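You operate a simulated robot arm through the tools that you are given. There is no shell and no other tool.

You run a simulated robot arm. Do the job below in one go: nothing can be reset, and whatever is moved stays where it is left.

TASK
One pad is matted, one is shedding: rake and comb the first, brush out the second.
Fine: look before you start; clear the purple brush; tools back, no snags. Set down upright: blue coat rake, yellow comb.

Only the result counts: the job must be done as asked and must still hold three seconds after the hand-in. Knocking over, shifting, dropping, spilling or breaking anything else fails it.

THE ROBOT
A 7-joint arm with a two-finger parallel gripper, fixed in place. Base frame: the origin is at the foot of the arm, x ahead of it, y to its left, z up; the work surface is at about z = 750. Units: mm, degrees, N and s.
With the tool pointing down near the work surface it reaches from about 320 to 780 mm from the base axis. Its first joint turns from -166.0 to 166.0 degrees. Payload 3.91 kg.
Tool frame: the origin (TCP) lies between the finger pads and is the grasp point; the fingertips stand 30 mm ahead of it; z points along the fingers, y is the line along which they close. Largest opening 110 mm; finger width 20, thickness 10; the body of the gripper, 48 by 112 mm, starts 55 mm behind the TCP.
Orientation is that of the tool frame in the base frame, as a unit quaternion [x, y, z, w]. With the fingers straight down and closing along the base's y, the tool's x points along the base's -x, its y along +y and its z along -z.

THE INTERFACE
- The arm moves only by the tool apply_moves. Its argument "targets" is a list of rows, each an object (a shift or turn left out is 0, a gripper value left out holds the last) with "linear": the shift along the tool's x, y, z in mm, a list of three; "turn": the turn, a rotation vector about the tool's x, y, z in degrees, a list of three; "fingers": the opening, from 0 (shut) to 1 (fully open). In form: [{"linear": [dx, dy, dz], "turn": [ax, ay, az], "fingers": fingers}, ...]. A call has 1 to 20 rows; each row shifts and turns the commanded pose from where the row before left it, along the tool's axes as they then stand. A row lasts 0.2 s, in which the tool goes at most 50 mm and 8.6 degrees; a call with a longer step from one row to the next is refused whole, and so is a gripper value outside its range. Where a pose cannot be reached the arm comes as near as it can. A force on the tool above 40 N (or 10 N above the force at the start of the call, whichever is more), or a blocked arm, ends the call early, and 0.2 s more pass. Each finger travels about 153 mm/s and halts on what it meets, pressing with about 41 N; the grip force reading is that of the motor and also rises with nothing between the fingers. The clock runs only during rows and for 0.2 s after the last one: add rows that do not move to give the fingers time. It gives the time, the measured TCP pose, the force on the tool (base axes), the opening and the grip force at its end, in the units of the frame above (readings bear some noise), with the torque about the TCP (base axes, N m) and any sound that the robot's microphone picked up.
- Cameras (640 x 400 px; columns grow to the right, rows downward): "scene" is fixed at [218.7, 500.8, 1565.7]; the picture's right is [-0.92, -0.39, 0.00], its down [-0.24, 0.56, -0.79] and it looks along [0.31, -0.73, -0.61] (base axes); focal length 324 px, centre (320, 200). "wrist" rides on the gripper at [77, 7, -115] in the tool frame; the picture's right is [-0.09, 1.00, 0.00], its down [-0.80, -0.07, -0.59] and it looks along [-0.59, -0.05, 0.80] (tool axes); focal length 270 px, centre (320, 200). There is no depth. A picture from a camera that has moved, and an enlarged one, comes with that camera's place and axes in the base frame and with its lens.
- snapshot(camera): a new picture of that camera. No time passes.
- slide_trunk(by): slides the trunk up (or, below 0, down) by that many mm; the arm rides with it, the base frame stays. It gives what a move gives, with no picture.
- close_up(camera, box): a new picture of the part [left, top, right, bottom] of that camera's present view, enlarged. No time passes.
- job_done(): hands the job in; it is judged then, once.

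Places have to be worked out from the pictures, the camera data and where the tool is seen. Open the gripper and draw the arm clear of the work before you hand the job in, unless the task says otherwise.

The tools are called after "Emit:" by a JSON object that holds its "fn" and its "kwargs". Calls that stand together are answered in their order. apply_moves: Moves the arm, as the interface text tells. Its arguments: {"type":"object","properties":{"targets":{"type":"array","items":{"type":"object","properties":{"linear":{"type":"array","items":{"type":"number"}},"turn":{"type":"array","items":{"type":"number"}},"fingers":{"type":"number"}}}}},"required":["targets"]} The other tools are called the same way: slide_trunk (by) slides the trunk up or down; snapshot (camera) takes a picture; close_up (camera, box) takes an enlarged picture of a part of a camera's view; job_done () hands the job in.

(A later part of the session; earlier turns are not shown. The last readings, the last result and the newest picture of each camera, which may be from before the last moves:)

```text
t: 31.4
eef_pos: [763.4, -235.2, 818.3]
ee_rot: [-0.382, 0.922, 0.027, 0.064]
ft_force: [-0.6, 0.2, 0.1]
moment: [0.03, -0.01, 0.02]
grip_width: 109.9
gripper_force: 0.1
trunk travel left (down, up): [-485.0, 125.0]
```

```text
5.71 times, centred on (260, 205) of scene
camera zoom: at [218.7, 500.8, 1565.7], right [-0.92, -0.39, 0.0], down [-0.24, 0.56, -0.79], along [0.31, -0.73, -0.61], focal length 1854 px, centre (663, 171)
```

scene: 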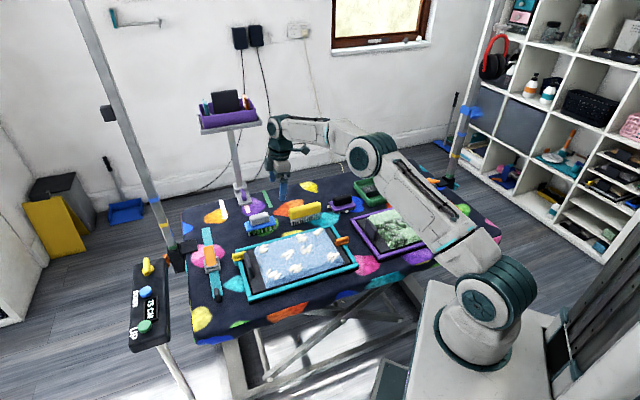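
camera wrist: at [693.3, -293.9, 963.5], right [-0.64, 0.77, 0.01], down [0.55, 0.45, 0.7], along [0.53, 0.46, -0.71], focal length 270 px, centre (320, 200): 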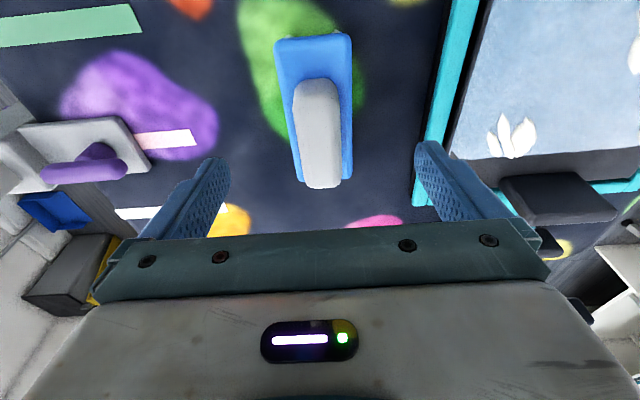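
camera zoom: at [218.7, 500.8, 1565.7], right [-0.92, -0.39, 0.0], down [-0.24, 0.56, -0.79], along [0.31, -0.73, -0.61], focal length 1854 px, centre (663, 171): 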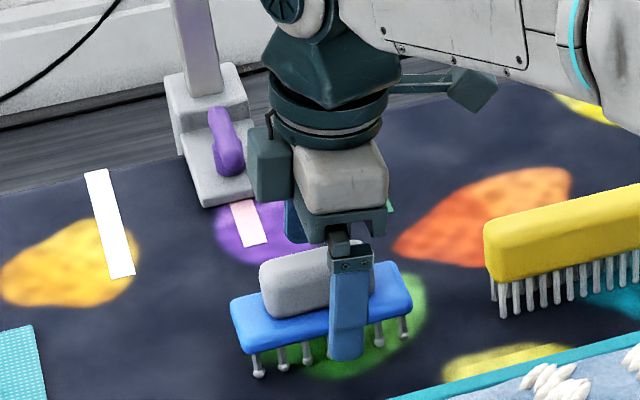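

No contact force yet. I'll drop 2.5 mm more and close the jaws on the handle.

Emit:
{"fn": "apply_moves", "kwargs": {"targets": [{"linear": [0.35, 0, 2.5]}, {"linear": [0, 0, 0], "fingers": 0}, {"linear": [0, 0, 0]}, {"linear": [0, 0, 0]}, {"linear": [0, 0, 0]}]}}

Emit:
{"fn": "close_up", "kwargs": {"camera": "wrist", "box": [200, 80, 440, 240]}}

Emit:
{"fn": "close_up", "kwargs": {"camera": "scene", "box": [210, 170, 310, 240]}}

```text
t: 32.6
eef_pos: [762.2, -235.5, 816.6]
ee_rot: [-0.382, 0.922, 0.028, 0.064]
ft_force: [0.7, -0.5, 0.7]
moment: [-0.03, -0.03, 0.02]
grip_width: 47.0
gripper_force: 41.3
trunk travel left (down, up): [-485.0, 125.0]
```

```text
2.50 times, centred on (320, 160) of wrist
camera zoom: at [693.5, -294.0, 920.0], right [-0.64, 0.77, 0.01], down [0.55, 0.45, 0.7], along [0.53, 0.46, -0.71], focal length 676 px, centre (320, 300)
```

zoom: 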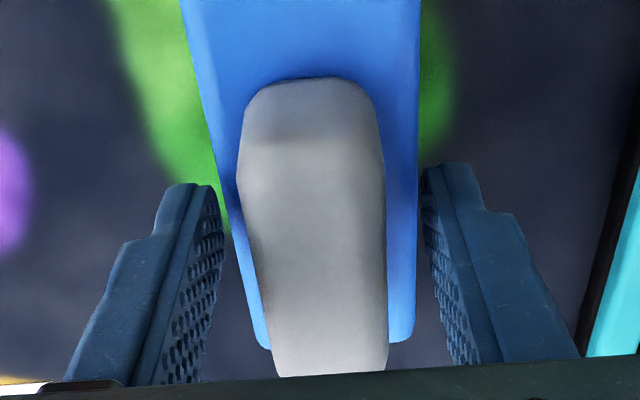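

```text
5.71 times, centred on (260, 205) of scene
camera zoom: at [218.7, 500.8, 1565.7], right [-0.92, -0.39, 0.0], down [-0.24, 0.56, -0.79], along [0.31, -0.73, -0.61], focal length 1854 px, centre (663, 171)
```

zoom: 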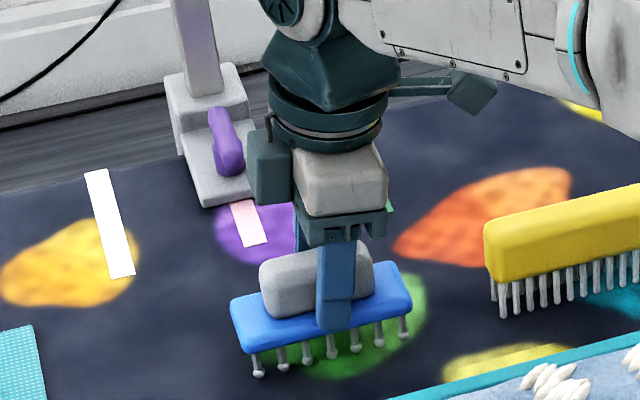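

The opening stopped at 47 mm, so the tips caught the edges of the blue plate instead of the narrower handle. The plate top is therefore a little higher than I judged. I'll open slightly, rise 11 mm and close on the grey handle.

Emit:
{"fn": "apply_moves", "kwargs": {"targets": [{"linear": [0, 0, 0], "fingers": 0.62}, {"linear": [0, 0, 0]}, {"linear": [-0.8, 0, -5.5]}, {"linear": [-0.8, 0, -5.5]}, {"linear": [0, 0, 0], "fingers": 0}, {"linear": [0, 0, 0]}, {"linear": [0, 0, 0]}]}}

Emit:
{"fn": "close_up", "kwargs": {"camera": "wrist", "box": [200, 80, 440, 240]}}

Emit:
{"fn": "close_up", "kwargs": {"camera": "scene", "box": [210, 170, 310, 240]}}

```text
t: 34.2
eef_pos: [762.8, -235.3, 827.8]
ee_rot: [-0.382, 0.921, 0.027, 0.065]
ft_force: [-0.2, 0.1, 1.3]
moment: [0.0, 0.01, -0.03]
grip_width: 27.3
gripper_force: 41.2
trunk travel left (down, up): [-485.0, 125.0]
```

```text
2.50 times, centred on (320, 160) of wrist
camera zoom: at [693.6, -294.0, 931.2], right [-0.64, 0.77, 0.01], down [0.55, 0.45, 0.7], along [0.53, 0.46, -0.71], focal length 676 px, centre (320, 300)
```

zoom: 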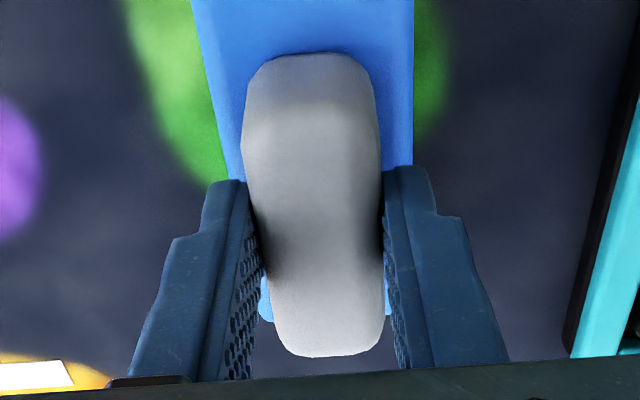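

```text
5.71 times, centred on (260, 205) of scene
camera zoom: at [218.7, 500.8, 1565.7], right [-0.92, -0.39, 0.0], down [-0.24, 0.56, -0.79], along [0.31, -0.73, -0.61], focal length 1854 px, centre (663, 171)
```

zoom: 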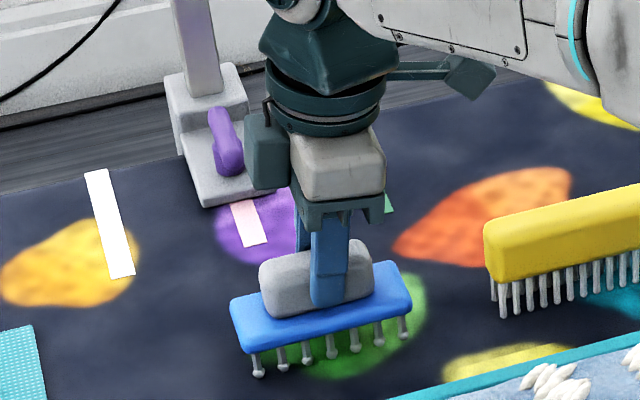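

The jaws now hold the handle at 27 mm and 41 N. The rake's home TCP is (762.8,-235.3,827.8) with its pin tips on the table at z=750. I'll lift straight up, then draw inward and up so the arm is not over-stretched.

Emit:
{"fn": "apply_moves", "kwargs": {"targets": [{"linear": [-1.4, 0, -9.9]}, {"linear": [-1.4, 0, -9.9]}, {"linear": [5.83, 0, -15.96]}, {"linear": [5.83, 0, -15.96]}, {"linear": [5.83, 0, -15.96]}, {"linear": [5.83, 0, -15.96]}, {"linear": [5.83, 0, -15.96]}, {"linear": [5.83, 0, -15.96]}, {"linear": [5.83, 0, -15.96]}, {"linear": [0, 0, 0]}]}}

Emit:
{"fn": "snapshot", "kwargs": {"camera": "scene"}}

Emit:
{"fn": "snapshot", "kwargs": {"camera": "wrist"}}

```text
t: 36.5
eef_pos: [723.1, -275.1, 954.1]
ee_rot: [-0.382, 0.922, 0.027, 0.064]
ft_force: [-0.1, -0.2, 0.2]
moment: [0.0, 0.02, 0.01]
grip_width: 27.1
gripper_force: 40.9
trunk travel left (down, up): [-485.0, 125.0]
```

```text
taken
```

scene: 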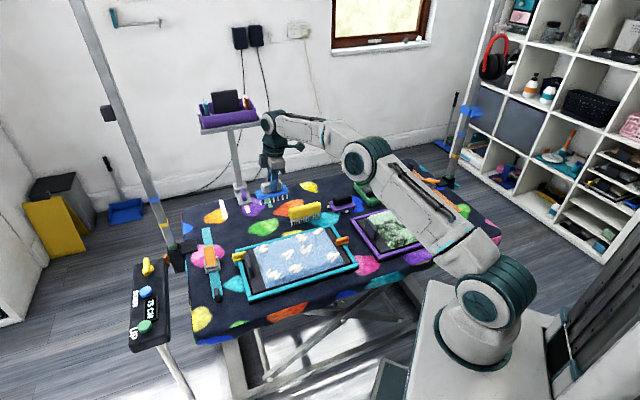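

```text
taken
camera wrist: at [654.0, -334.1, 1057.1], right [-0.64, 0.77, 0.01], down [0.55, 0.45, 0.7], along [0.53, 0.46, -0.71], focal length 270 px, centre (320, 200)
```

wrist: 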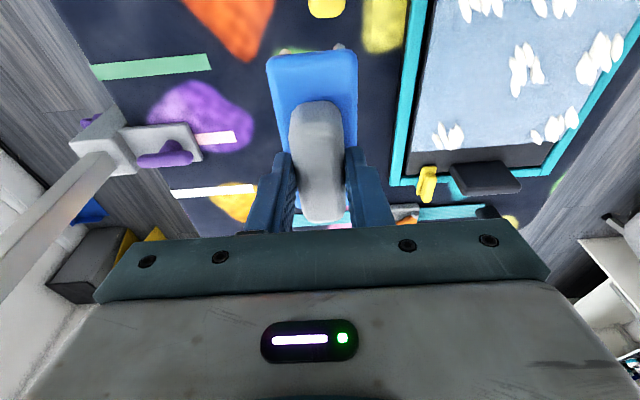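

The rake is held firmly. I'll carry it over the clip end of the matted pad at a safe height. There I'll turn it 90° so the pin row lies across the pad and can be drawn along the pad, away from the clip.

Emit:
{"fn": "apply_moves", "kwargs": {"targets": [{"linear": [41.1, 20.75, -5.78]}, {"linear": [41.1, 20.75, -5.78]}, {"linear": [41.1, 20.75, -5.78]}, {"linear": [41.1, 20.75, -5.78]}, {"linear": [41.1, 20.75, -5.78]}, {"linear": [41.1, 20.75, -5.78]}, {"linear": [41.1, 20.75, -5.78]}, {"linear": [41.1, 20.75, -5.78]}, {"turn": [1.139, 0, 8.102]}, {"turn": [1.139, 0, 8.102]}, {"turn": [1.139, 0, 8.102]}, {"turn": [1.139, 0, 8.102]}, {"turn": [1.139, 0, 8.102]}, {"turn": [1.139, 0, 8.102]}, {"turn": [1.139, 0, 8.102]}, {"turn": [1.139, 0, 8.102]}, {"turn": [1.139, 0, 8.102]}, {"turn": [1.139, 0, 8.102]}, {"turn": [1.139, 0, 8.102]}, {"linear": [0, 0, 0]}]}}

Emit:
{"fn": "snapshot", "kwargs": {"camera": "scene"}}

Emit:
{"fn": "snapshot", "kwargs": {"camera": "wrist"}}

```text
t: 40.6
eef_pos: [371.3, -391.1, 953.1]
ee_rot: [0.382, 0.921, -0.026, 0.065]
ft_force: [0.9, 0.7, -1.4]
moment: [0.0, -0.02, 0.0]
grip_width: 27.0
gripper_force: 40.4
trunk travel left (down, up): [-485.0, 125.0]
```

```text
taken
```

scene: 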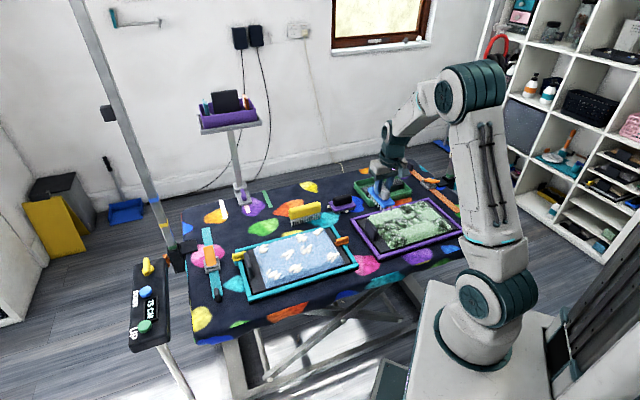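

```text
taken
camera wrist: at [311.4, -320.1, 1056.8], right [0.77, 0.64, 0.01], down [0.45, -0.55, 0.7], along [0.46, -0.53, -0.71], focal length 270 px, centre (320, 200)
```

wrist: 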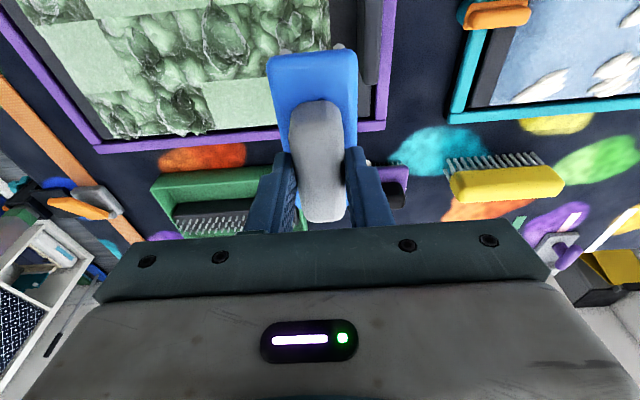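

The turn was reached, and the pin row now lies across the pad near its clip end, at u=-14 and v≈-544. I'll lower to just above the mats with pin tips at z≈806, and look.

Emit:
{"fn": "apply_moves", "kwargs": {"targets": [{"linear": [4.87, 0, 34.66]}, {"linear": [4.6, 0, 32.0]}, {"linear": [0, 0, 0]}]}}

Emit:
{"fn": "snapshot", "kwargs": {"camera": "wrist"}}

Emit:
{"fn": "close_up", "kwargs": {"camera": "scene", "box": [340, 160, 480, 260]}}

```text
t: 41.5
eef_pos: [371.7, -392.0, 887.1]
ee_rot: [0.381, 0.922, -0.026, 0.064]
ft_force: [0.2, 0.3, -1.5]
moment: [-0.01, -0.01, 0.0]
grip_width: 27.1
gripper_force: 41.9
trunk travel left (down, up): [-485.0, 125.0]
```

```text
taken
camera wrist: at [311.2, -320.5, 989.2], right [0.77, 0.64, 0.01], down [0.45, -0.55, 0.7], along [0.46, -0.53, -0.71], focal length 270 px, centre (320, 200)
```

wrist: 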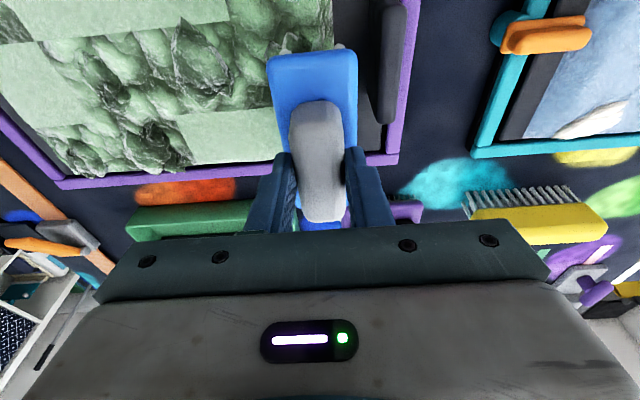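

```text
4.00 times, centred on (410, 210) of scene
camera zoom: at [218.7, 500.8, 1565.7], right [-0.92, -0.39, 0.0], down [-0.24, 0.56, -0.79], along [0.31, -0.73, -0.61], focal length 1298 px, centre (-40, 160)
```

zoom: 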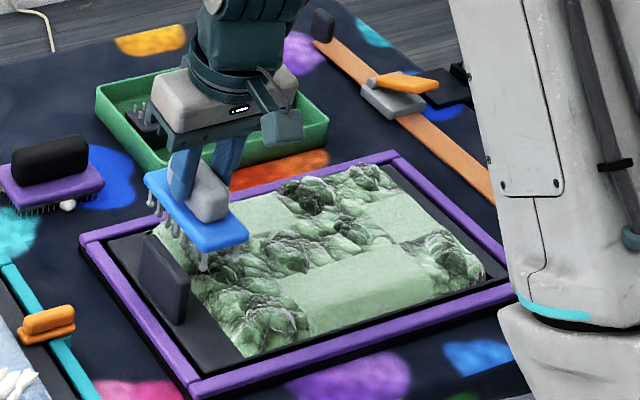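

There's about 15 mm of gap to the clip block. I'll lower slowly in small steps to feel for the pad surface.

Emit:
{"fn": "apply_moves", "kwargs": {"targets": [{"linear": [0.42, 0, 2.97]}, {"linear": [0.42, 0, 2.97]}, {"linear": [0.42, 0, 2.97]}, {"linear": [0.42, 0, 2.97]}, {"linear": [0.42, 0, 2.97]}, {"linear": [0, 0, 0]}]}}

```text
t: 42.9
eef_pos: [371.0, -391.3, 871.7]
ee_rot: [0.382, 0.922, -0.026, 0.065]
ft_force: [-0.4, 1.1, -1.4]
moment: [-0.02, 0.0, 0.01]
grip_width: 26.9
gripper_force: 40.8
trunk travel left (down, up): [-485.0, 125.0]
```

Free air shows Fz≈-1.4 N, which is the rake's weight, so there's no contact yet. I'll keep lowering in 1.5 mm steps.

Emit:
{"fn": "apply_moves", "kwargs": {"targets": [{"linear": [0.21, 0, 1.5]}, {"linear": [0.21, 0, 1.5]}, {"linear": [0.21, 0, 1.5]}, {"linear": [0, 0, 0]}]}}

Emit:
{"fn": "close_up", "kwargs": {"camera": "scene", "box": [340, 180, 440, 250]}}

```text
t: 43.9
eef_pos: [370.3, -392.1, 867.1]
ee_rot: [0.382, 0.922, -0.027, 0.064]
ft_force: [0.1, 0.4, -1.5]
moment: [0.02, -0.01, 0.01]
grip_width: 27.1
gripper_force: 41.0
trunk travel left (down, up): [-485.0, 125.0]
```

```text
5.71 times, centred on (390, 215) of scene
camera zoom: at [218.7, 500.8, 1565.7], right [-0.92, -0.39, 0.0], down [-0.24, 0.56, -0.79], along [0.31, -0.73, -0.61], focal length 1854 px, centre (-80, 114)
```

zoom: 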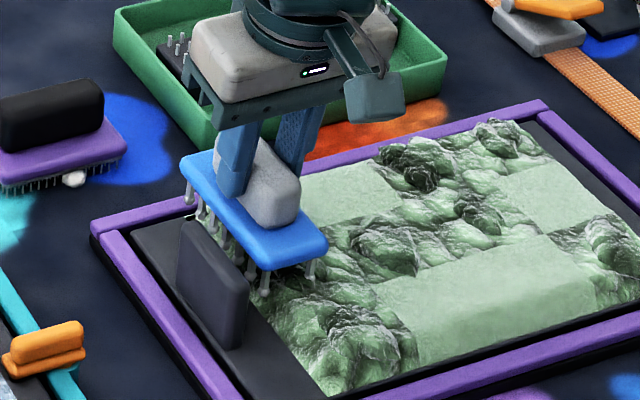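

Still no contact, with pin tips at z≈789. I'll continue down in 1 mm steps.

Emit:
{"fn": "apply_moves", "kwargs": {"targets": [{"linear": [0.14, 0, 1.0]}, {"linear": [0.14, 0, 1.0]}, {"linear": [0.14, 0, 1.0]}, {"linear": [0, 0, 0]}]}}

Emit:
{"fn": "apply_moves", "kwargs": {"targets": [{"linear": [0.14, 0, 1.0]}, {"linear": [0.14, 0, 1.0]}, {"linear": [0, 0, 0]}]}}

```text
t: 44.9
eef_pos: [371.9, -391.3, 863.9]
ee_rot: [0.382, 0.921, -0.027, 0.065]
ft_force: [0.0, 0.0, 2.8]
moment: [0.17, 0.1, -0.03]
grip_width: 27.1
gripper_force: 40.6
trunk travel left (down, up): [-485.0, 125.0]
```

```text
t: 45.6
eef_pos: [371.6, -391.9, 863.2]
ee_rot: [0.381, 0.922, -0.028, 0.067]
ft_force: [2.4, 0.2, 26.9]
moment: [0.75, 0.64, -0.04]
grip_width: 27.4
gripper_force: 40.7
trunk travel left (down, up): [-485.0, 125.0]
```

Contact is at TCP z≈864, so the surface is at tip z≈786, and it's stiff: 27 N after 2 mm more. I'll ease off to a light pressure and start drawing slowly away from the clip (-u).

Emit:
{"fn": "apply_moves", "kwargs": {"targets": [{"linear": [-0.22, 0, -1.6]}, {"linear": [0, 0, 0]}]}}

Emit:
{"fn": "apply_moves", "kwargs": {"targets": [{"linear": [0, -6, 0]}, {"linear": [0, -6, 0]}, {"linear": [0, -6, 0]}, {"linear": [0, -6, 0]}, {"linear": [0, -6, 0]}]}}

Emit:
{"fn": "close_up", "kwargs": {"camera": "scene", "box": [340, 180, 480, 260]}}

```text
t: 46.2
eef_pos: [371.5, -392.3, 863.8]
ee_rot: [0.381, 0.922, -0.027, 0.065]
ft_force: [4.9, -3.0, 15.9]
moment: [-0.36, -0.52, 0.09]
grip_width: 27.2
gripper_force: 40.9
trunk travel left (down, up): [-485.0, 125.0]
```

```text
t: 47.5
eef_pos: [349.7, -412.4, 864.3]
ee_rot: [0.382, 0.922, -0.027, 0.064]
ft_force: [3.8, 4.0, 14.3]
moment: [-0.13, -0.47, 0.1]
grip_width: 27.3
gripper_force: 41.0
trunk travel left (down, up): [-485.0, 125.0]
```

```text
4.57 times, centred on (410, 220) of scene
camera zoom: at [218.7, 500.8, 1565.7], right [-0.92, -0.39, 0.0], down [-0.24, 0.56, -0.79], along [0.31, -0.73, -0.61], focal length 1484 px, centre (-91, 109)
```

zoom: 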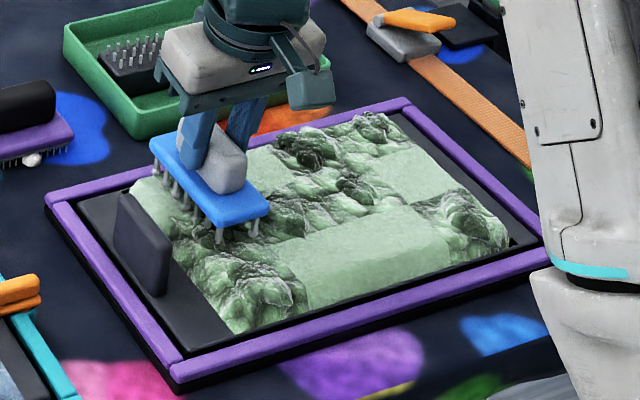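

The drag is smooth: about 5 N lateral, about 15 N down, no sounds. I'll continue the stroke a little lighter.

Emit:
{"fn": "apply_moves", "kwargs": {"targets": [{"linear": [-0.06, -7, -0.4]}, {"linear": [0, -7, 0]}, {"linear": [0, -7, 0]}, {"linear": [0, -7, 0]}, {"linear": [0, -7, 0]}, {"linear": [0, -7, 0]}]}}

Emit:
{"fn": "close_up", "kwargs": {"camera": "scene", "box": [340, 180, 480, 260]}}

Emit:
{"fn": "snapshot", "kwargs": {"camera": "wrist"}}

```text
t: 48.9
eef_pos: [320.7, -441.0, 864.8]
ee_rot: [0.382, 0.922, -0.027, 0.064]
ft_force: [1.0, 2.1, 7.4]
moment: [0.0, -0.15, 0.0]
grip_width: 27.2
gripper_force: 41.2
trunk travel left (down, up): [-485.0, 125.0]
```

```text
4.57 times, centred on (410, 220) of scene
camera zoom: at [218.7, 500.8, 1565.7], right [-0.92, -0.39, 0.0], down [-0.24, 0.56, -0.79], along [0.31, -0.73, -0.61], focal length 1484 px, centre (-91, 109)
```

zoom: 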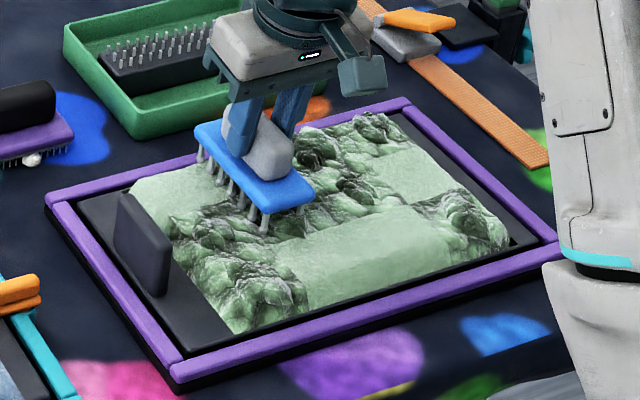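

```text
taken
camera wrist: at [260.3, -370.3, 967.0], right [0.77, 0.64, 0.01], down [0.45, -0.55, 0.7], along [0.46, -0.53, -0.71], focal length 270 px, centre (320, 200)
```

wrist: 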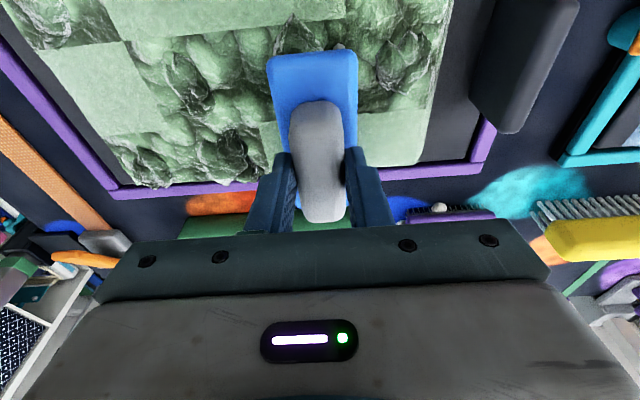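

Force is about 9 N down and low lateral. I'll keep drawing at this depth to the end of the pad, then inspect.

Emit:
{"fn": "apply_moves", "kwargs": {"targets": [{"linear": [0, -7, 0]}, {"linear": [0, -7, 0]}, {"linear": [0, -7, 0]}, {"linear": [0, -7, 0]}, {"linear": [0, -7, 0]}, {"linear": [0, -7, 0]}, {"linear": [0, -7, 0]}, {"linear": [0, -7, 0]}]}}

Emit:
{"fn": "close_up", "kwargs": {"camera": "scene", "box": [340, 180, 480, 260]}}

```text
t: 50.6
eef_pos: [281.3, -482.5, 865.8]
ee_rot: [0.382, 0.922, -0.027, 0.065]
ft_force: [0.4, 1.7, 2.8]
moment: [0.03, -0.06, 0.06]
grip_width: 27.4
gripper_force: 40.8
trunk travel left (down, up): [-485.0, 125.0]
```

```text
4.57 times, centred on (410, 220) of scene
camera zoom: at [218.7, 500.8, 1565.7], right [-0.92, -0.39, 0.0], down [-0.24, 0.56, -0.79], along [0.31, -0.73, -0.61], focal length 1484 px, centre (-91, 109)
```

zoom: 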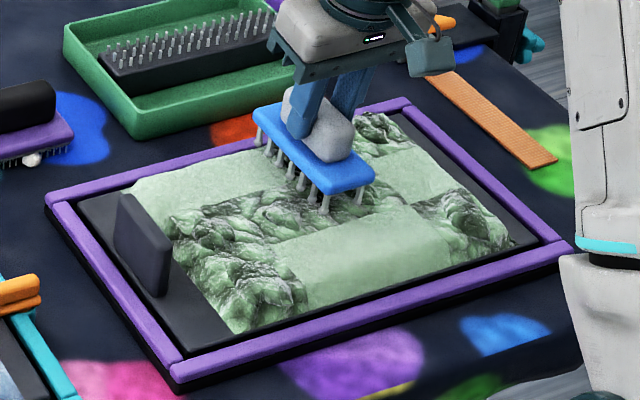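

The raked cells look flatter already. Force has dropped to about 4 N, so I'll lower 0.4 mm and finish the stroke to the far end.

Emit:
{"fn": "apply_moves", "kwargs": {"targets": [{"linear": [0.06, -7, 0.4]}, {"linear": [0, -7, 0]}, {"linear": [0, -7, 0]}, {"linear": [0, -7, 0]}, {"linear": [0, -7, 0]}, {"linear": [0, -7, 0]}, {"linear": [0, -7, 0]}, {"linear": [0, -7, 0]}]}}

Emit:
{"fn": "apply_moves", "kwargs": {"targets": [{"linear": [0, -7, 0]}, {"linear": [0, -7, 0]}, {"linear": [0, -7, 0]}, {"linear": [0, -7, 0]}, {"linear": [0, -7, 0]}, {"linear": [0, -7, 0]}, {"linear": [0, -6, 0]}]}}

Emit:
{"fn": "close_up", "kwargs": {"camera": "scene", "box": [340, 180, 480, 260]}}

```text
t: 52.5
eef_pos: [241.6, -521.2, 865.0]
ee_rot: [0.382, 0.922, -0.028, 0.064]
ft_force: [2.0, 2.0, 7.7]
moment: [0.14, -0.08, -0.05]
grip_width: 27.3
gripper_force: 41.2
trunk travel left (down, up): [-485.0, 125.0]
```

```text
t: 54.0
eef_pos: [207.1, -554.4, 863.9]
ee_rot: [0.381, 0.922, -0.026, 0.065]
ft_force: [2.9, 3.1, 9.6]
moment: [0.27, -0.13, -0.04]
grip_width: 27.2
gripper_force: 41.5
trunk travel left (down, up): [-485.0, 125.0]
```

```text
4.57 times, centred on (410, 220) of scene
camera zoom: at [218.7, 500.8, 1565.7], right [-0.92, -0.39, 0.0], down [-0.24, 0.56, -0.79], along [0.31, -0.73, -0.61], focal length 1484 px, centre (-91, 109)
```

zoom: 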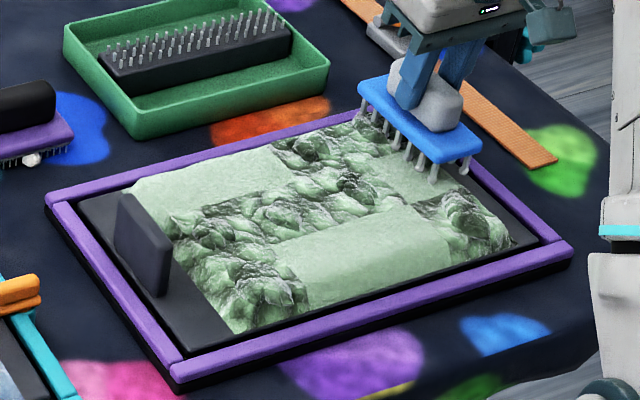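

The first lane is done up to u≈-246. I'll run the last few mm, lift off and inspect what the pass did.

Emit:
{"fn": "apply_moves", "kwargs": {"targets": [{"linear": [0, -6, 0]}, {"linear": [-1.4, -3, -10]}, {"linear": [-4.2, 0, -29.7]}, {"linear": [-4.2, 0, -29.7]}, {"linear": [-4.2, 0, -29.7]}, {"linear": [40, 20, -5.6]}, {"linear": [40, 20, -5.6]}, {"linear": [0, 0, 0]}]}}

Emit:
{"fn": "snapshot", "kwargs": {"camera": "wrist"}}

Emit:
{"fn": "close_up", "kwargs": {"camera": "scene", "box": [345, 190, 470, 270]}}

```text
t: 55.9
eef_pos: [171.4, -475.4, 964.2]
ee_rot: [0.382, 0.922, -0.026, 0.065]
ft_force: [-0.5, -0.6, -0.6]
moment: [0.0, 0.0, -0.02]
grip_width: 27.2
gripper_force: 41.2
trunk travel left (down, up): [-485.0, 125.0]
```

```text
taken
camera wrist: at [112.1, -404.8, 1067.2], right [0.77, 0.64, 0.01], down [0.45, -0.55, 0.7], along [0.46, -0.53, -0.71], focal length 270 px, centre (320, 200)
```

wrist: 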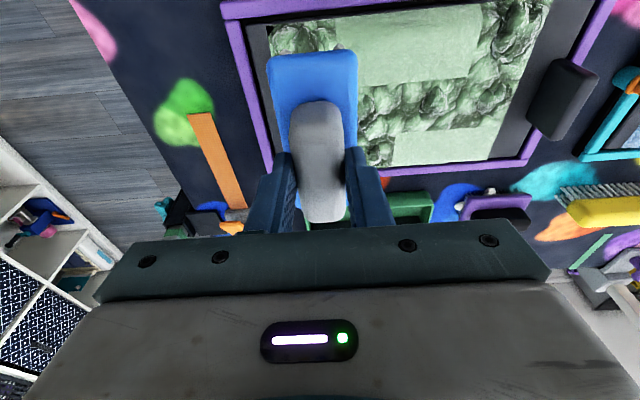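

```text
5.00 times, centred on (408, 230) of scene
camera zoom: at [218.7, 500.8, 1565.7], right [-0.92, -0.39, 0.0], down [-0.24, 0.56, -0.79], along [0.31, -0.73, -0.61], focal length 1623 px, centre (-118, 50)
```

zoom: 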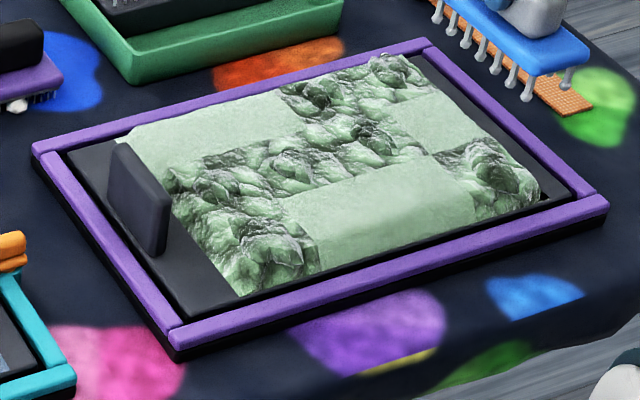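

I'll compare with the wrist camera, first moving the held rake out of the line of sight.

Emit:
{"fn": "close_up", "kwargs": {"camera": "wrist", "box": [240, 0, 560, 200]}}

Emit:
{"fn": "close_up", "kwargs": {"camera": "scene", "box": [370, 195, 460, 255]}}

```text
2.00 times, centred on (400, 100) of wrist
camera zoom: at [112.1, -404.8, 1067.2], right [0.77, 0.64, 0.01], down [0.45, -0.55, 0.7], along [0.46, -0.53, -0.71], focal length 541 px, centre (160, 400)
```

zoom: 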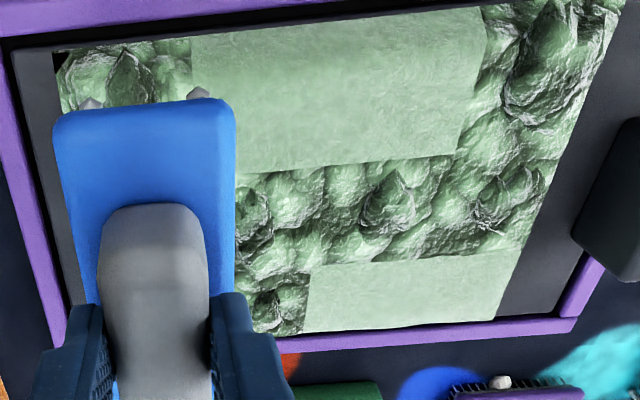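

```text
6.67 times, centred on (415, 225) of scene
camera zoom: at [218.7, 500.8, 1565.7], right [-0.92, -0.39, 0.0], down [-0.24, 0.56, -0.79], along [0.31, -0.73, -0.61], focal length 2163 px, centre (-313, 33)
```

zoom: 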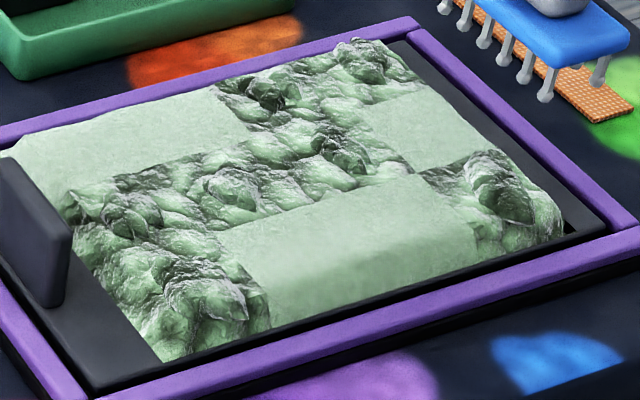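

The knobs in the raked cells have shrunk compared with the untouched R4 cell and its large knob. So raking works gradually, with no snags, and will need several passes. Next is the second lane, on the +v side, starting at the clip end again.

Emit:
{"fn": "apply_moves", "kwargs": {"targets": [{"linear": [-2.5, 40.2, 0.35]}, {"linear": [-2.5, 40.2, 0.35]}, {"linear": [-2.5, 40.2, 0.35]}, {"linear": [-2.5, 40.2, 0.35]}, {"linear": [-2.5, 40.2, 0.35]}, {"linear": [4.31, 0, 30.7]}, {"linear": [4.31, 0, 30.7]}, {"linear": [4.31, 0, 30.7]}, {"linear": [0.42, 0, 3]}, {"linear": [0.14, 0, 1]}, {"linear": [0.14, 0, 1]}, {"linear": [0, 0, 0]}]}}

Emit:
{"fn": "close_up", "kwargs": {"camera": "scene", "box": [340, 180, 480, 260]}}

Emit:
{"fn": "snapshot", "kwargs": {"camera": "wrist"}}

```text
t: 58.5
eef_pos: [321.7, -343.3, 864.8]
ee_rot: [0.382, 0.922, -0.026, 0.064]
ft_force: [0.1, -0.1, -1.3]
moment: [0.01, -0.01, 0.01]
grip_width: 27.3
gripper_force: 40.8
trunk travel left (down, up): [-485.0, 125.0]
```

```text
4.57 times, centred on (410, 220) of scene
camera zoom: at [218.7, 500.8, 1565.7], right [-0.92, -0.39, 0.0], down [-0.24, 0.56, -0.79], along [0.31, -0.73, -0.61], focal length 1484 px, centre (-91, 109)
```

zoom: 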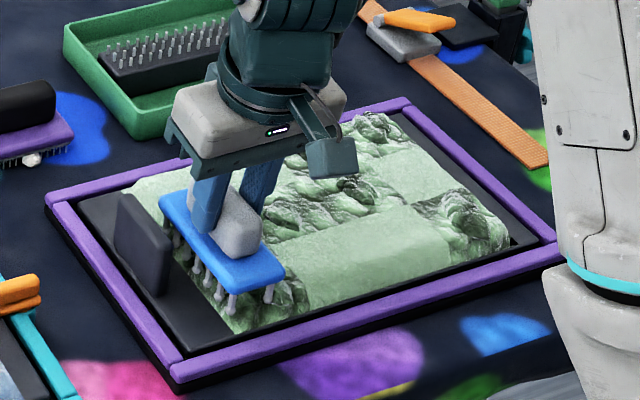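

```text
taken
camera wrist: at [263.2, -272.3, 968.4], right [0.77, 0.64, 0.01], down [0.45, -0.55, 0.7], along [0.46, -0.53, -0.71], focal length 270 px, centre (320, 200)
```

wrist: 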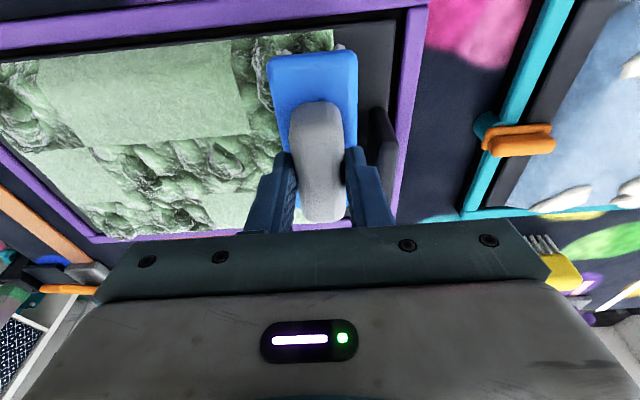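

No contact yet in this lane, with TCP at z 864.8. I'll go down a little further to touch.

Emit:
{"fn": "apply_moves", "kwargs": {"targets": [{"linear": [0.14, 0, 1]}, {"linear": [0, 0, 0]}]}}

Emit:
{"fn": "apply_moves", "kwargs": {"targets": [{"linear": [0.1, 0, 0.7]}, {"linear": [0, 0, 0]}]}}

```text
t: 59.0
eef_pos: [323.8, -341.7, 864.6]
ee_rot: [0.382, 0.922, -0.027, 0.063]
ft_force: [-0.1, -0.8, -1.3]
moment: [0.0, 0.0, 0.0]
grip_width: 27.1
gripper_force: 41.2
trunk travel left (down, up): [-485.0, 125.0]
```

```text
t: 59.6
eef_pos: [323.2, -343.4, 862.8]
ee_rot: [0.382, 0.922, -0.027, 0.064]
ft_force: [-0.1, 0.6, 2.4]
moment: [0.05, 0.0, -0.02]
grip_width: 27.4
gripper_force: 40.8
trunk travel left (down, up): [-485.0, 125.0]
```

Light contact of about 4 N. I'll press slightly more and make the lane-2 stroke away from the clip at about 45 mm/s.

Emit:
{"fn": "apply_moves", "kwargs": {"targets": [{"linear": [0.06, -3, 0.4]}, {"linear": [0, -9, 0]}, {"linear": [0, -9, 0]}, {"linear": [0, -9, 0]}, {"linear": [0, -9, 0]}, {"linear": [0, -9, 0]}, {"linear": [0, -9, 0]}, {"linear": [0, -9, 0]}, {"linear": [0, -9, 0]}, {"linear": [0, -9, 0]}, {"linear": [0, -9, 0]}, {"linear": [0, -9, 0]}, {"linear": [0, -9, 0]}]}}

Emit:
{"fn": "close_up", "kwargs": {"camera": "scene", "box": [340, 180, 480, 260]}}

```text
t: 62.5
eef_pos: [244.2, -421.5, 864.4]
ee_rot: [0.381, 0.922, -0.028, 0.064]
ft_force: [2.3, 3.6, 12.7]
moment: [0.05, -0.23, 0.04]
grip_width: 27.2
gripper_force: 40.9
trunk travel left (down, up): [-485.0, 125.0]
```

```text
4.57 times, centred on (410, 220) of scene
camera zoom: at [218.7, 500.8, 1565.7], right [-0.92, -0.39, 0.0], down [-0.24, 0.56, -0.79], along [0.31, -0.73, -0.61], focal length 1484 px, centre (-91, 109)
```

zoom: 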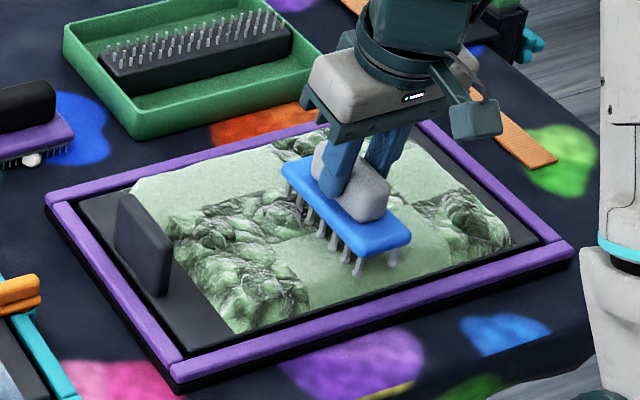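

R4 is visibly flattening. I'll ease up slightly and finish the lane.

Emit:
{"fn": "apply_moves", "kwargs": {"targets": [{"linear": [-0.04, -9, -0.3]}, {"linear": [0, -9, 0]}, {"linear": [0, -9, 0]}, {"linear": [0, -9, 0]}, {"linear": [0, -9, 0]}, {"linear": [0, -9, 0]}, {"linear": [0, -9, 0]}, {"linear": [0, -9, 0]}, {"linear": [0, -9, 0]}, {"linear": [0, -9, 0]}, {"linear": [0, -9, 0]}, {"linear": [0, -9, 0]}, {"linear": [0, -9, 0]}, {"linear": [0, -9, 0]}]}}

Emit:
{"fn": "apply_moves", "kwargs": {"targets": [{"linear": [-1.4, -3, -10]}, {"linear": [-4.2, 0, -29.7]}, {"linear": [-4.2, 0, -29.7]}, {"linear": [-4.2, 0, -29.7]}, {"linear": [-4.2, 0, -29.7]}, {"linear": [0, 40, 0]}, {"linear": [0, 40, 0]}, {"linear": [0, 40, 0]}, {"linear": [0, 40, 0]}, {"linear": [0, 40, 0]}, {"linear": [0, 40, 0]}, {"linear": [0, 0, 0]}]}}

Emit:
{"fn": "snapshot", "kwargs": {"camera": "wrist"}}

Emit:
{"fn": "close_up", "kwargs": {"camera": "scene", "box": [370, 195, 460, 255]}}

```text
t: 65.5
eef_pos: [155.9, -510.7, 865.3]
ee_rot: [0.381, 0.922, -0.026, 0.064]
ft_force: [0.4, 0.6, 0.1]
moment: [0.01, -0.03, -0.02]
grip_width: 27.2
gripper_force: 41.3
trunk travel left (down, up): [-485.0, 125.0]
```

```text
t: 68.0
eef_pos: [322.6, -342.7, 994.8]
ee_rot: [0.382, 0.922, -0.027, 0.064]
ft_force: [-0.2, 0.4, -0.6]
moment: [-0.01, 0.0, 0.05]
grip_width: 27.3
gripper_force: 41.0
trunk travel left (down, up): [-485.0, 125.0]
```

```text
taken
camera wrist: at [263.1, -272.3, 1097.5], right [0.77, 0.64, 0.01], down [0.45, -0.55, 0.7], along [0.46, -0.53, -0.71], focal length 270 px, centre (320, 200)
```

wrist: 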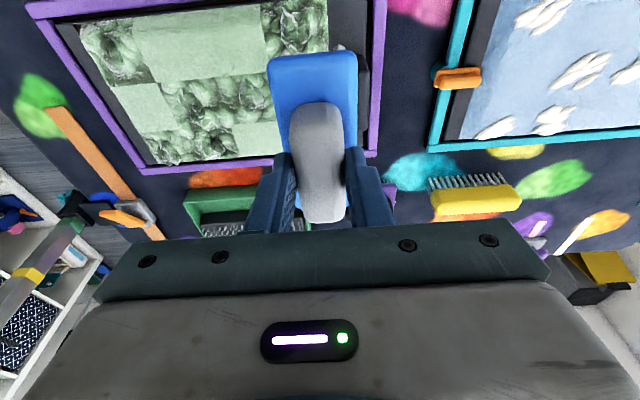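

```text
6.67 times, centred on (415, 225) of scene
camera zoom: at [218.7, 500.8, 1565.7], right [-0.92, -0.39, 0.0], down [-0.24, 0.56, -0.79], along [0.31, -0.73, -0.61], focal length 2163 px, centre (-313, 33)
```

zoom: 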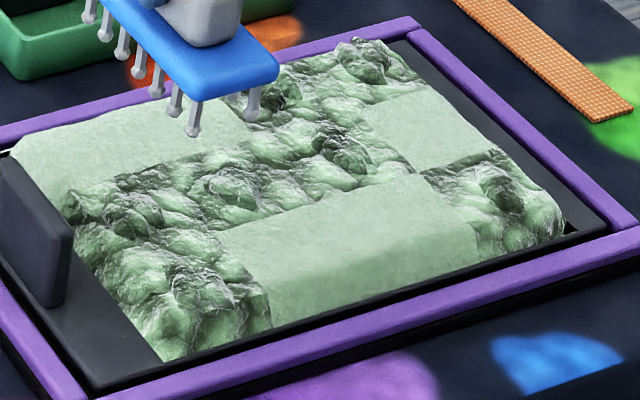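

R4 and R1 shrank a stage with that pass. I'll zoom in to judge the M and L cells.

Emit:
{"fn": "close_up", "kwargs": {"camera": "wrist", "box": [70, 0, 370, 180]}}

```text
2.13 times, centred on (220, 90) of wrist
camera zoom: at [263.1, -272.3, 1097.5], right [0.77, 0.64, 0.01], down [0.45, -0.55, 0.7], along [0.46, -0.53, -0.71], focal length 577 px, centre (533, 435)
```

zoom: 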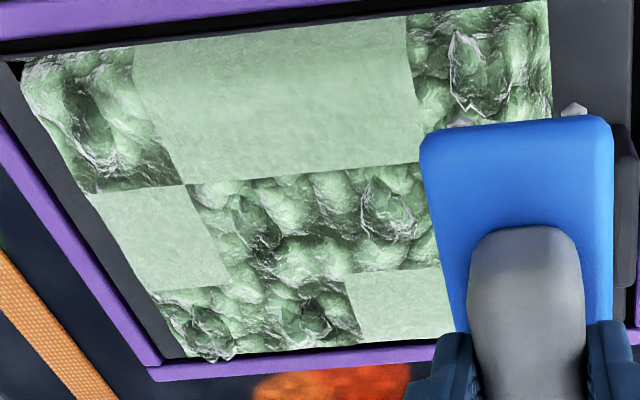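

All raked cells now look similar, with small loose knobs. The middle column was only partly covered by each lane, so I'll run one full centre-lane pass at v=-510 to cover it and to see whether raking has saturated.

Emit:
{"fn": "apply_moves", "kwargs": {"targets": [{"linear": [-34.3, 0, 4.8]}, {"linear": [4.31, 0, 30.7]}, {"linear": [4.31, 0, 30.7]}, {"linear": [4.31, 0, 30.7]}, {"linear": [4.31, 0, 30.7]}, {"linear": [0.42, 0, 3]}, {"linear": [0.14, 0, 1]}, {"linear": [0.14, 0, 1]}, {"linear": [0, 0, 0]}]}}

Emit:
{"fn": "apply_moves", "kwargs": {"targets": [{"linear": [0.14, 0, 1]}, {"linear": [0, 0, 0]}]}}

```text
t: 70.0
eef_pos: [348.3, -368.1, 864.2]
ee_rot: [0.382, 0.922, -0.027, 0.064]
ft_force: [0.2, 0.4, -0.5]
moment: [-0.01, -0.03, 0.02]
grip_width: 27.2
gripper_force: 41.0
trunk travel left (down, up): [-485.0, 125.0]
```

```text
t: 70.7
eef_pos: [348.8, -367.1, 865.3]
ee_rot: [0.382, 0.921, -0.027, 0.065]
ft_force: [-0.7, 1.0, 4.4]
moment: [0.25, 0.22, -0.02]
grip_width: 27.1
gripper_force: 40.9
trunk travel left (down, up): [-485.0, 125.0]
```

Light contact of about 6 N. I'll stroke the centre lane at this depth.

Emit:
{"fn": "apply_moves", "kwargs": {"targets": [{"linear": [0.03, -4, 0.2]}, {"linear": [0, -9, 0]}, {"linear": [0, -9, 0]}, {"linear": [0, -9, 0]}, {"linear": [0, -9, 0]}, {"linear": [0, -9, 0]}, {"linear": [0, -9, 0]}, {"linear": [0, -9, 0]}, {"linear": [0, -9, 0]}, {"linear": [0, -9, 0]}, {"linear": [0, -9, 0]}, {"linear": [0, -9, 0]}, {"linear": [0, -9, 0]}]}}

Emit:
{"fn": "apply_moves", "kwargs": {"targets": [{"linear": [0, -9, 0]}, {"linear": [0, -9, 0]}, {"linear": [0, -9, 0]}, {"linear": [0, -9, 0]}, {"linear": [0, -9, 0]}, {"linear": [0, -9, 0]}, {"linear": [0, -9, 0]}, {"linear": [0, -9, 0]}, {"linear": [0, -9, 0]}, {"linear": [0, -9, 0]}, {"linear": [0, -9, 0]}, {"linear": [0, -9, 0]}, {"linear": [0, -9, 0]}, {"linear": [0, -9, 0]}]}}

Emit:
{"fn": "apply_moves", "kwargs": {"targets": [{"linear": [-1.4, -3, -10]}, {"linear": [-4.2, 0, -29.7]}, {"linear": [-4.2, 0, -29.7]}, {"linear": [-4.2, 0, -29.7]}, {"linear": [-4.2, 0, -29.7]}, {"linear": [0, 45, 0]}, {"linear": [0, 45, 0]}, {"linear": [0, 45, 0]}, {"linear": [0, 45, 0]}, {"linear": [0, 45, 0]}, {"linear": [0, 45, 0]}, {"linear": [0, 45, 0]}, {"linear": [0, 0, 0]}]}}

Emit:
{"fn": "close_up", "kwargs": {"camera": "wrist", "box": [0, 0, 370, 200]}}

Emit:
{"fn": "close_up", "kwargs": {"camera": "scene", "box": [370, 195, 460, 255]}}

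```text
t: 73.5
eef_pos: [267.8, -445.9, 862.9]
ee_rot: [0.381, 0.922, -0.027, 0.065]
ft_force: [2.5, 2.6, 11.7]
moment: [0.2, -0.04, -0.05]
grip_width: 27.4
gripper_force: 40.4
trunk travel left (down, up): [-485.0, 125.0]
```

```text
t: 76.5
eef_pos: [180.0, -536.0, 863.3]
ee_rot: [0.382, 0.922, -0.027, 0.066]
ft_force: [2.6, 1.9, 8.7]
moment: [0.19, -0.15, -0.02]
grip_width: 27.5
gripper_force: 41.1
trunk travel left (down, up): [-485.0, 125.0]
```

```text
t: 79.2
eef_pos: [400.3, -314.2, 992.8]
ee_rot: [0.382, 0.922, -0.026, 0.064]
ft_force: [0.7, 0.4, -0.7]
moment: [-0.04, 0.01, -0.03]
grip_width: 27.3
gripper_force: 40.9
trunk travel left (down, up): [-485.0, 125.0]
```

```text
1.73 times, centred on (185, 100) of wrist
camera zoom: at [340.0, -243.5, 1095.8], right [0.77, 0.64, 0.01], down [0.45, -0.55, 0.7], along [0.46, -0.53, -0.71], focal length 468 px, centre (554, 373)
```

zoom: 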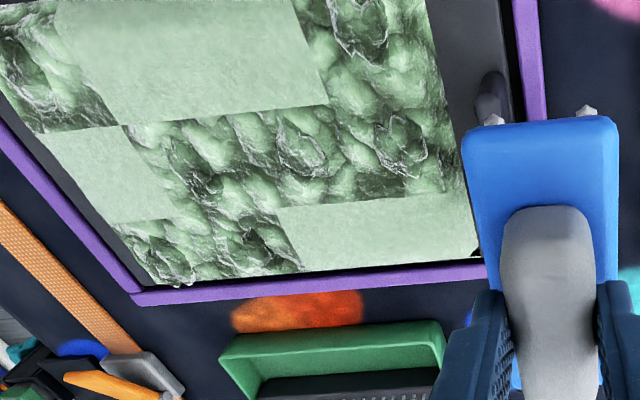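

```text
6.67 times, centred on (415, 225) of scene
camera zoom: at [218.7, 500.8, 1565.7], right [-0.92, -0.39, 0.0], down [-0.24, 0.56, -0.79], along [0.31, -0.73, -0.61], focal length 2163 px, centre (-313, 33)
```

zoom: 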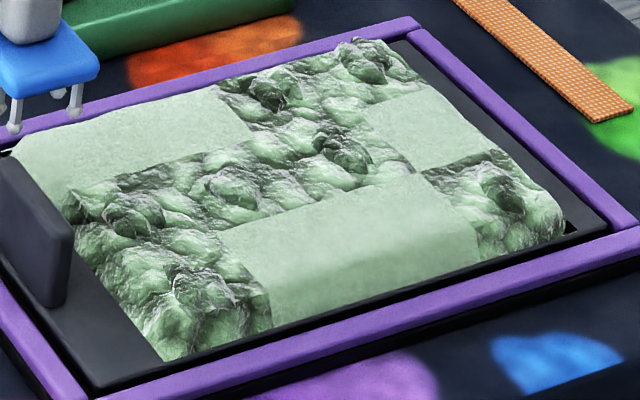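

Extra raking changes nothing more, so the raked state has been reached everywhere. Next comes combing. First I'll return the rake: turn it back 90° here at height, then carry it toward its home.

Emit:
{"fn": "apply_moves", "kwargs": {"targets": [{"turn": [-1.139, 0, -8.102]}, {"turn": [-1.139, 0, -8.102]}, {"turn": [-1.139, 0, -8.102]}, {"turn": [-1.139, 0, -8.102]}, {"turn": [-1.139, 0, -8.102]}, {"turn": [-1.139, 0, -8.102]}, {"turn": [-1.139, 0, -8.102]}, {"turn": [-1.139, 0, -8.102]}, {"turn": [-1.139, 0, -8.102]}, {"turn": [-1.139, 0, -8.102]}, {"turn": [-1.139, 0, -8.102]}, {"linear": [0, 0, 0]}]}}

Emit:
{"fn": "apply_moves", "kwargs": {"targets": [{"linear": [-31, -25.1, 9.4]}, {"linear": [-31, -25.1, 9.4]}, {"linear": [-31, -25.1, 9.4]}, {"linear": [-31, -25.1, 9.4]}, {"linear": [-31, -25.1, 9.4]}, {"linear": [-31, -25.1, 9.4]}, {"linear": [-31, -25.1, 9.4]}, {"linear": [-31, -25.1, 9.4]}, {"linear": [0, 0, 0]}]}}

Emit:
{"fn": "snapshot", "kwargs": {"camera": "scene"}}

```text
t: 81.8
eef_pos: [400.3, -315.7, 993.5]
ee_rot: [-0.382, 0.921, 0.026, 0.064]
ft_force: [-0.4, -0.6, -1.1]
moment: [0.01, 0.05, -0.02]
grip_width: 27.3
gripper_force: 41.2
trunk travel left (down, up): [-485.0, 125.0]
```

```text
t: 83.8
eef_pos: [724.9, -275.6, 953.3]
ee_rot: [-0.381, 0.922, 0.027, 0.063]
ft_force: [0.6, 0.1, -0.8]
moment: [0.0, 0.02, -0.01]
grip_width: 27.3
gripper_force: 40.7
trunk travel left (down, up): [-485.0, 125.0]
```

```text
taken
```

scene: 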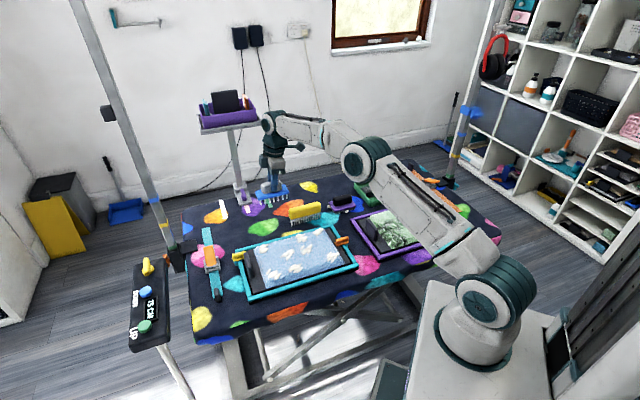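

The arm is above the rake's home and the elbow posture is good. I'll descend along the reverse of the lift path, stopping about 8 mm above the set-down height.

Emit:
{"fn": "apply_moves", "kwargs": {"targets": [{"linear": [-5.83, 0.2, 15.96]}, {"linear": [-5.83, 0.2, 15.96]}, {"linear": [-5.83, 0.2, 15.96]}, {"linear": [-5.83, 0.2, 15.96]}, {"linear": [-5.83, 0.2, 15.96]}, {"linear": [-5.83, 0.2, 15.96]}, {"linear": [-5.83, 0.3, 15.96]}, {"linear": [1.4, 0, 9.9]}, {"linear": [0, 0, 0]}]}}

Emit:
{"fn": "close_up", "kwargs": {"camera": "scene", "box": [210, 170, 310, 240]}}

```text
t: 85.8
eef_pos: [762.1, -236.1, 836.7]
ee_rot: [-0.382, 0.922, 0.027, 0.065]
ft_force: [-0.5, 0.6, -1.4]
moment: [0.01, 0.02, 0.0]
grip_width: 27.2
gripper_force: 41.1
trunk travel left (down, up): [-485.0, 125.0]
```

```text
5.71 times, centred on (260, 205) of scene
camera zoom: at [218.7, 500.8, 1565.7], right [-0.92, -0.39, 0.0], down [-0.24, 0.56, -0.79], along [0.31, -0.73, -0.61], focal length 1854 px, centre (663, 171)
```

zoom: 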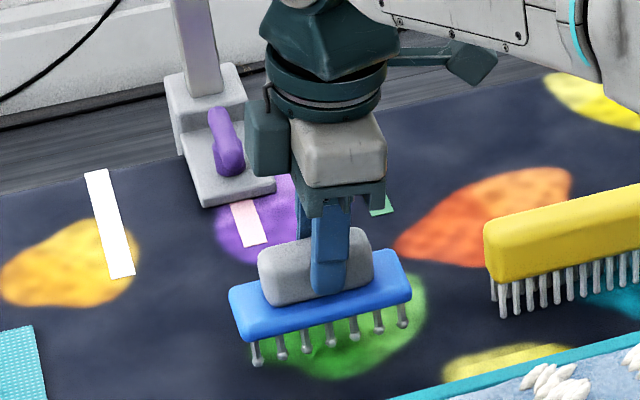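

The rake is aligned over its home spot and level. I'll set it down gently.

Emit:
{"fn": "apply_moves", "kwargs": {"targets": [{"linear": [0.28, 0, 2]}, {"linear": [0.28, 0, 2]}, {"linear": [0.28, 0, 2]}, {"linear": [0.14, 0, 1]}, {"linear": [0.14, 0, 1]}, {"linear": [0, 0, 0]}]}}

Emit:
{"fn": "apply_moves", "kwargs": {"targets": [{"linear": [0.1, 0, 0.7]}, {"linear": [0, 0, 0]}]}}

```text
t: 87.2
eef_pos: [762.6, -236.1, 829.7]
ee_rot: [-0.381, 0.922, 0.026, 0.064]
ft_force: [0.9, -1.0, -1.8]
moment: [0.01, 0.01, -0.03]
grip_width: 27.2
gripper_force: 41.7
trunk travel left (down, up): [-485.0, 125.0]
```

```text
t: 87.8
eef_pos: [761.6, -235.5, 829.8]
ee_rot: [-0.382, 0.922, 0.026, 0.065]
ft_force: [-0.1, 0.4, -1.3]
moment: [-0.01, 0.05, -0.02]
grip_width: 27.1
gripper_force: 40.5
trunk travel left (down, up): [-485.0, 125.0]
```

No contact yet. I'll ease down further in sub-millimetre steps until the pins touch the table.

Emit:
{"fn": "apply_moves", "kwargs": {"targets": [{"linear": [0.11, 0, 0.8]}, {"linear": [0, 0, 0]}]}}

Emit:
{"fn": "apply_moves", "kwargs": {"targets": [{"linear": [0.11, 0, 0.8]}, {"linear": [0, 0, 0]}]}}

```text
t: 88.5
eef_pos: [761.4, -235.7, 827.8]
ee_rot: [-0.382, 0.922, 0.028, 0.064]
ft_force: [-1.0, -0.2, -0.6]
moment: [0.02, 0.02, 0.02]
grip_width: 27.4
gripper_force: 40.9
trunk travel left (down, up): [-485.0, 125.0]
```

```text
t: 89.0
eef_pos: [762.6, -235.3, 827.8]
ee_rot: [-0.382, 0.922, 0.027, 0.064]
ft_force: [0.6, 0.1, 0.0]
moment: [0.03, -0.05, -0.02]
grip_width: 27.3
gripper_force: 41.1
trunk travel left (down, up): [-485.0, 125.0]
```

The rake's weight is now on the table (Fz≈0) at the original pose. I'll release it, rise straight, then draw back.

Emit:
{"fn": "apply_moves", "kwargs": {"targets": [{"linear": [0, 0, 0], "fingers": 0.7}, {"linear": [0, 0, 0]}, {"linear": [0, 0, 0]}, {"linear": [-1.4, 0, -9.9]}, {"linear": [-1.4, 0, -9.9]}, {"linear": [-1.4, 0, -9.9]}, {"linear": [4, 0, -15.5]}, {"linear": [10, 0, -16]}, {"linear": [20, 0, -16]}, {"linear": [25, 0, -10]}, {"linear": [30, 0, -5]}, {"linear": [0, 0, 0]}]}}

Emit:
{"fn": "close_up", "kwargs": {"camera": "scene", "box": [210, 170, 340, 240]}}

Emit:
{"fn": "snapshot", "kwargs": {"camera": "wrist"}}

```text
t: 91.7
eef_pos: [692.4, -303.0, 908.3]
ee_rot: [-0.381, 0.922, 0.027, 0.065]
ft_force: [-0.8, 0.4, -0.2]
moment: [0.01, 0.0, -0.01]
grip_width: 76.8
gripper_force: 0.0
trunk travel left (down, up): [-485.0, 125.0]
```

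```text
4.92 times, centred on (275, 205) of scene
camera zoom: at [218.7, 500.8, 1565.7], right [-0.92, -0.39, 0.0], down [-0.24, 0.56, -0.79], along [0.31, -0.73, -0.61], focal length 1598 px, centre (542, 175)
```

zoom: 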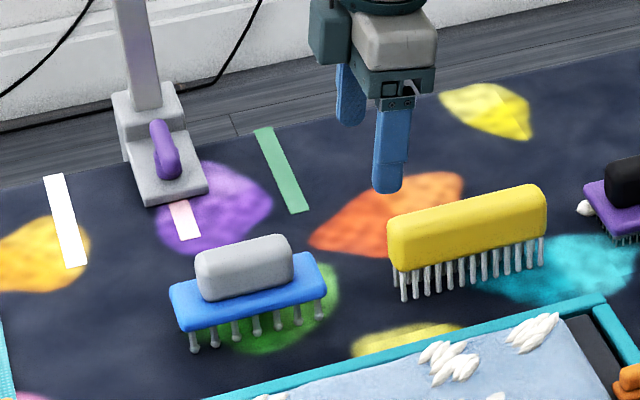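

```text
taken
camera wrist: at [623.7, -363.2, 1011.1], right [-0.64, 0.77, 0.01], down [0.55, 0.45, 0.7], along [0.53, 0.46, -0.71], focal length 270 px, centre (320, 200)
```

wrist: 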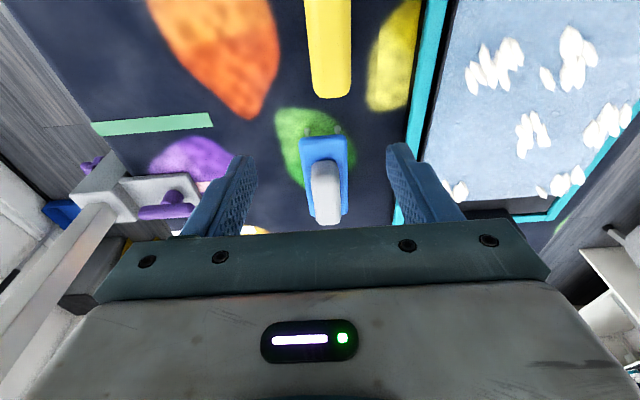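

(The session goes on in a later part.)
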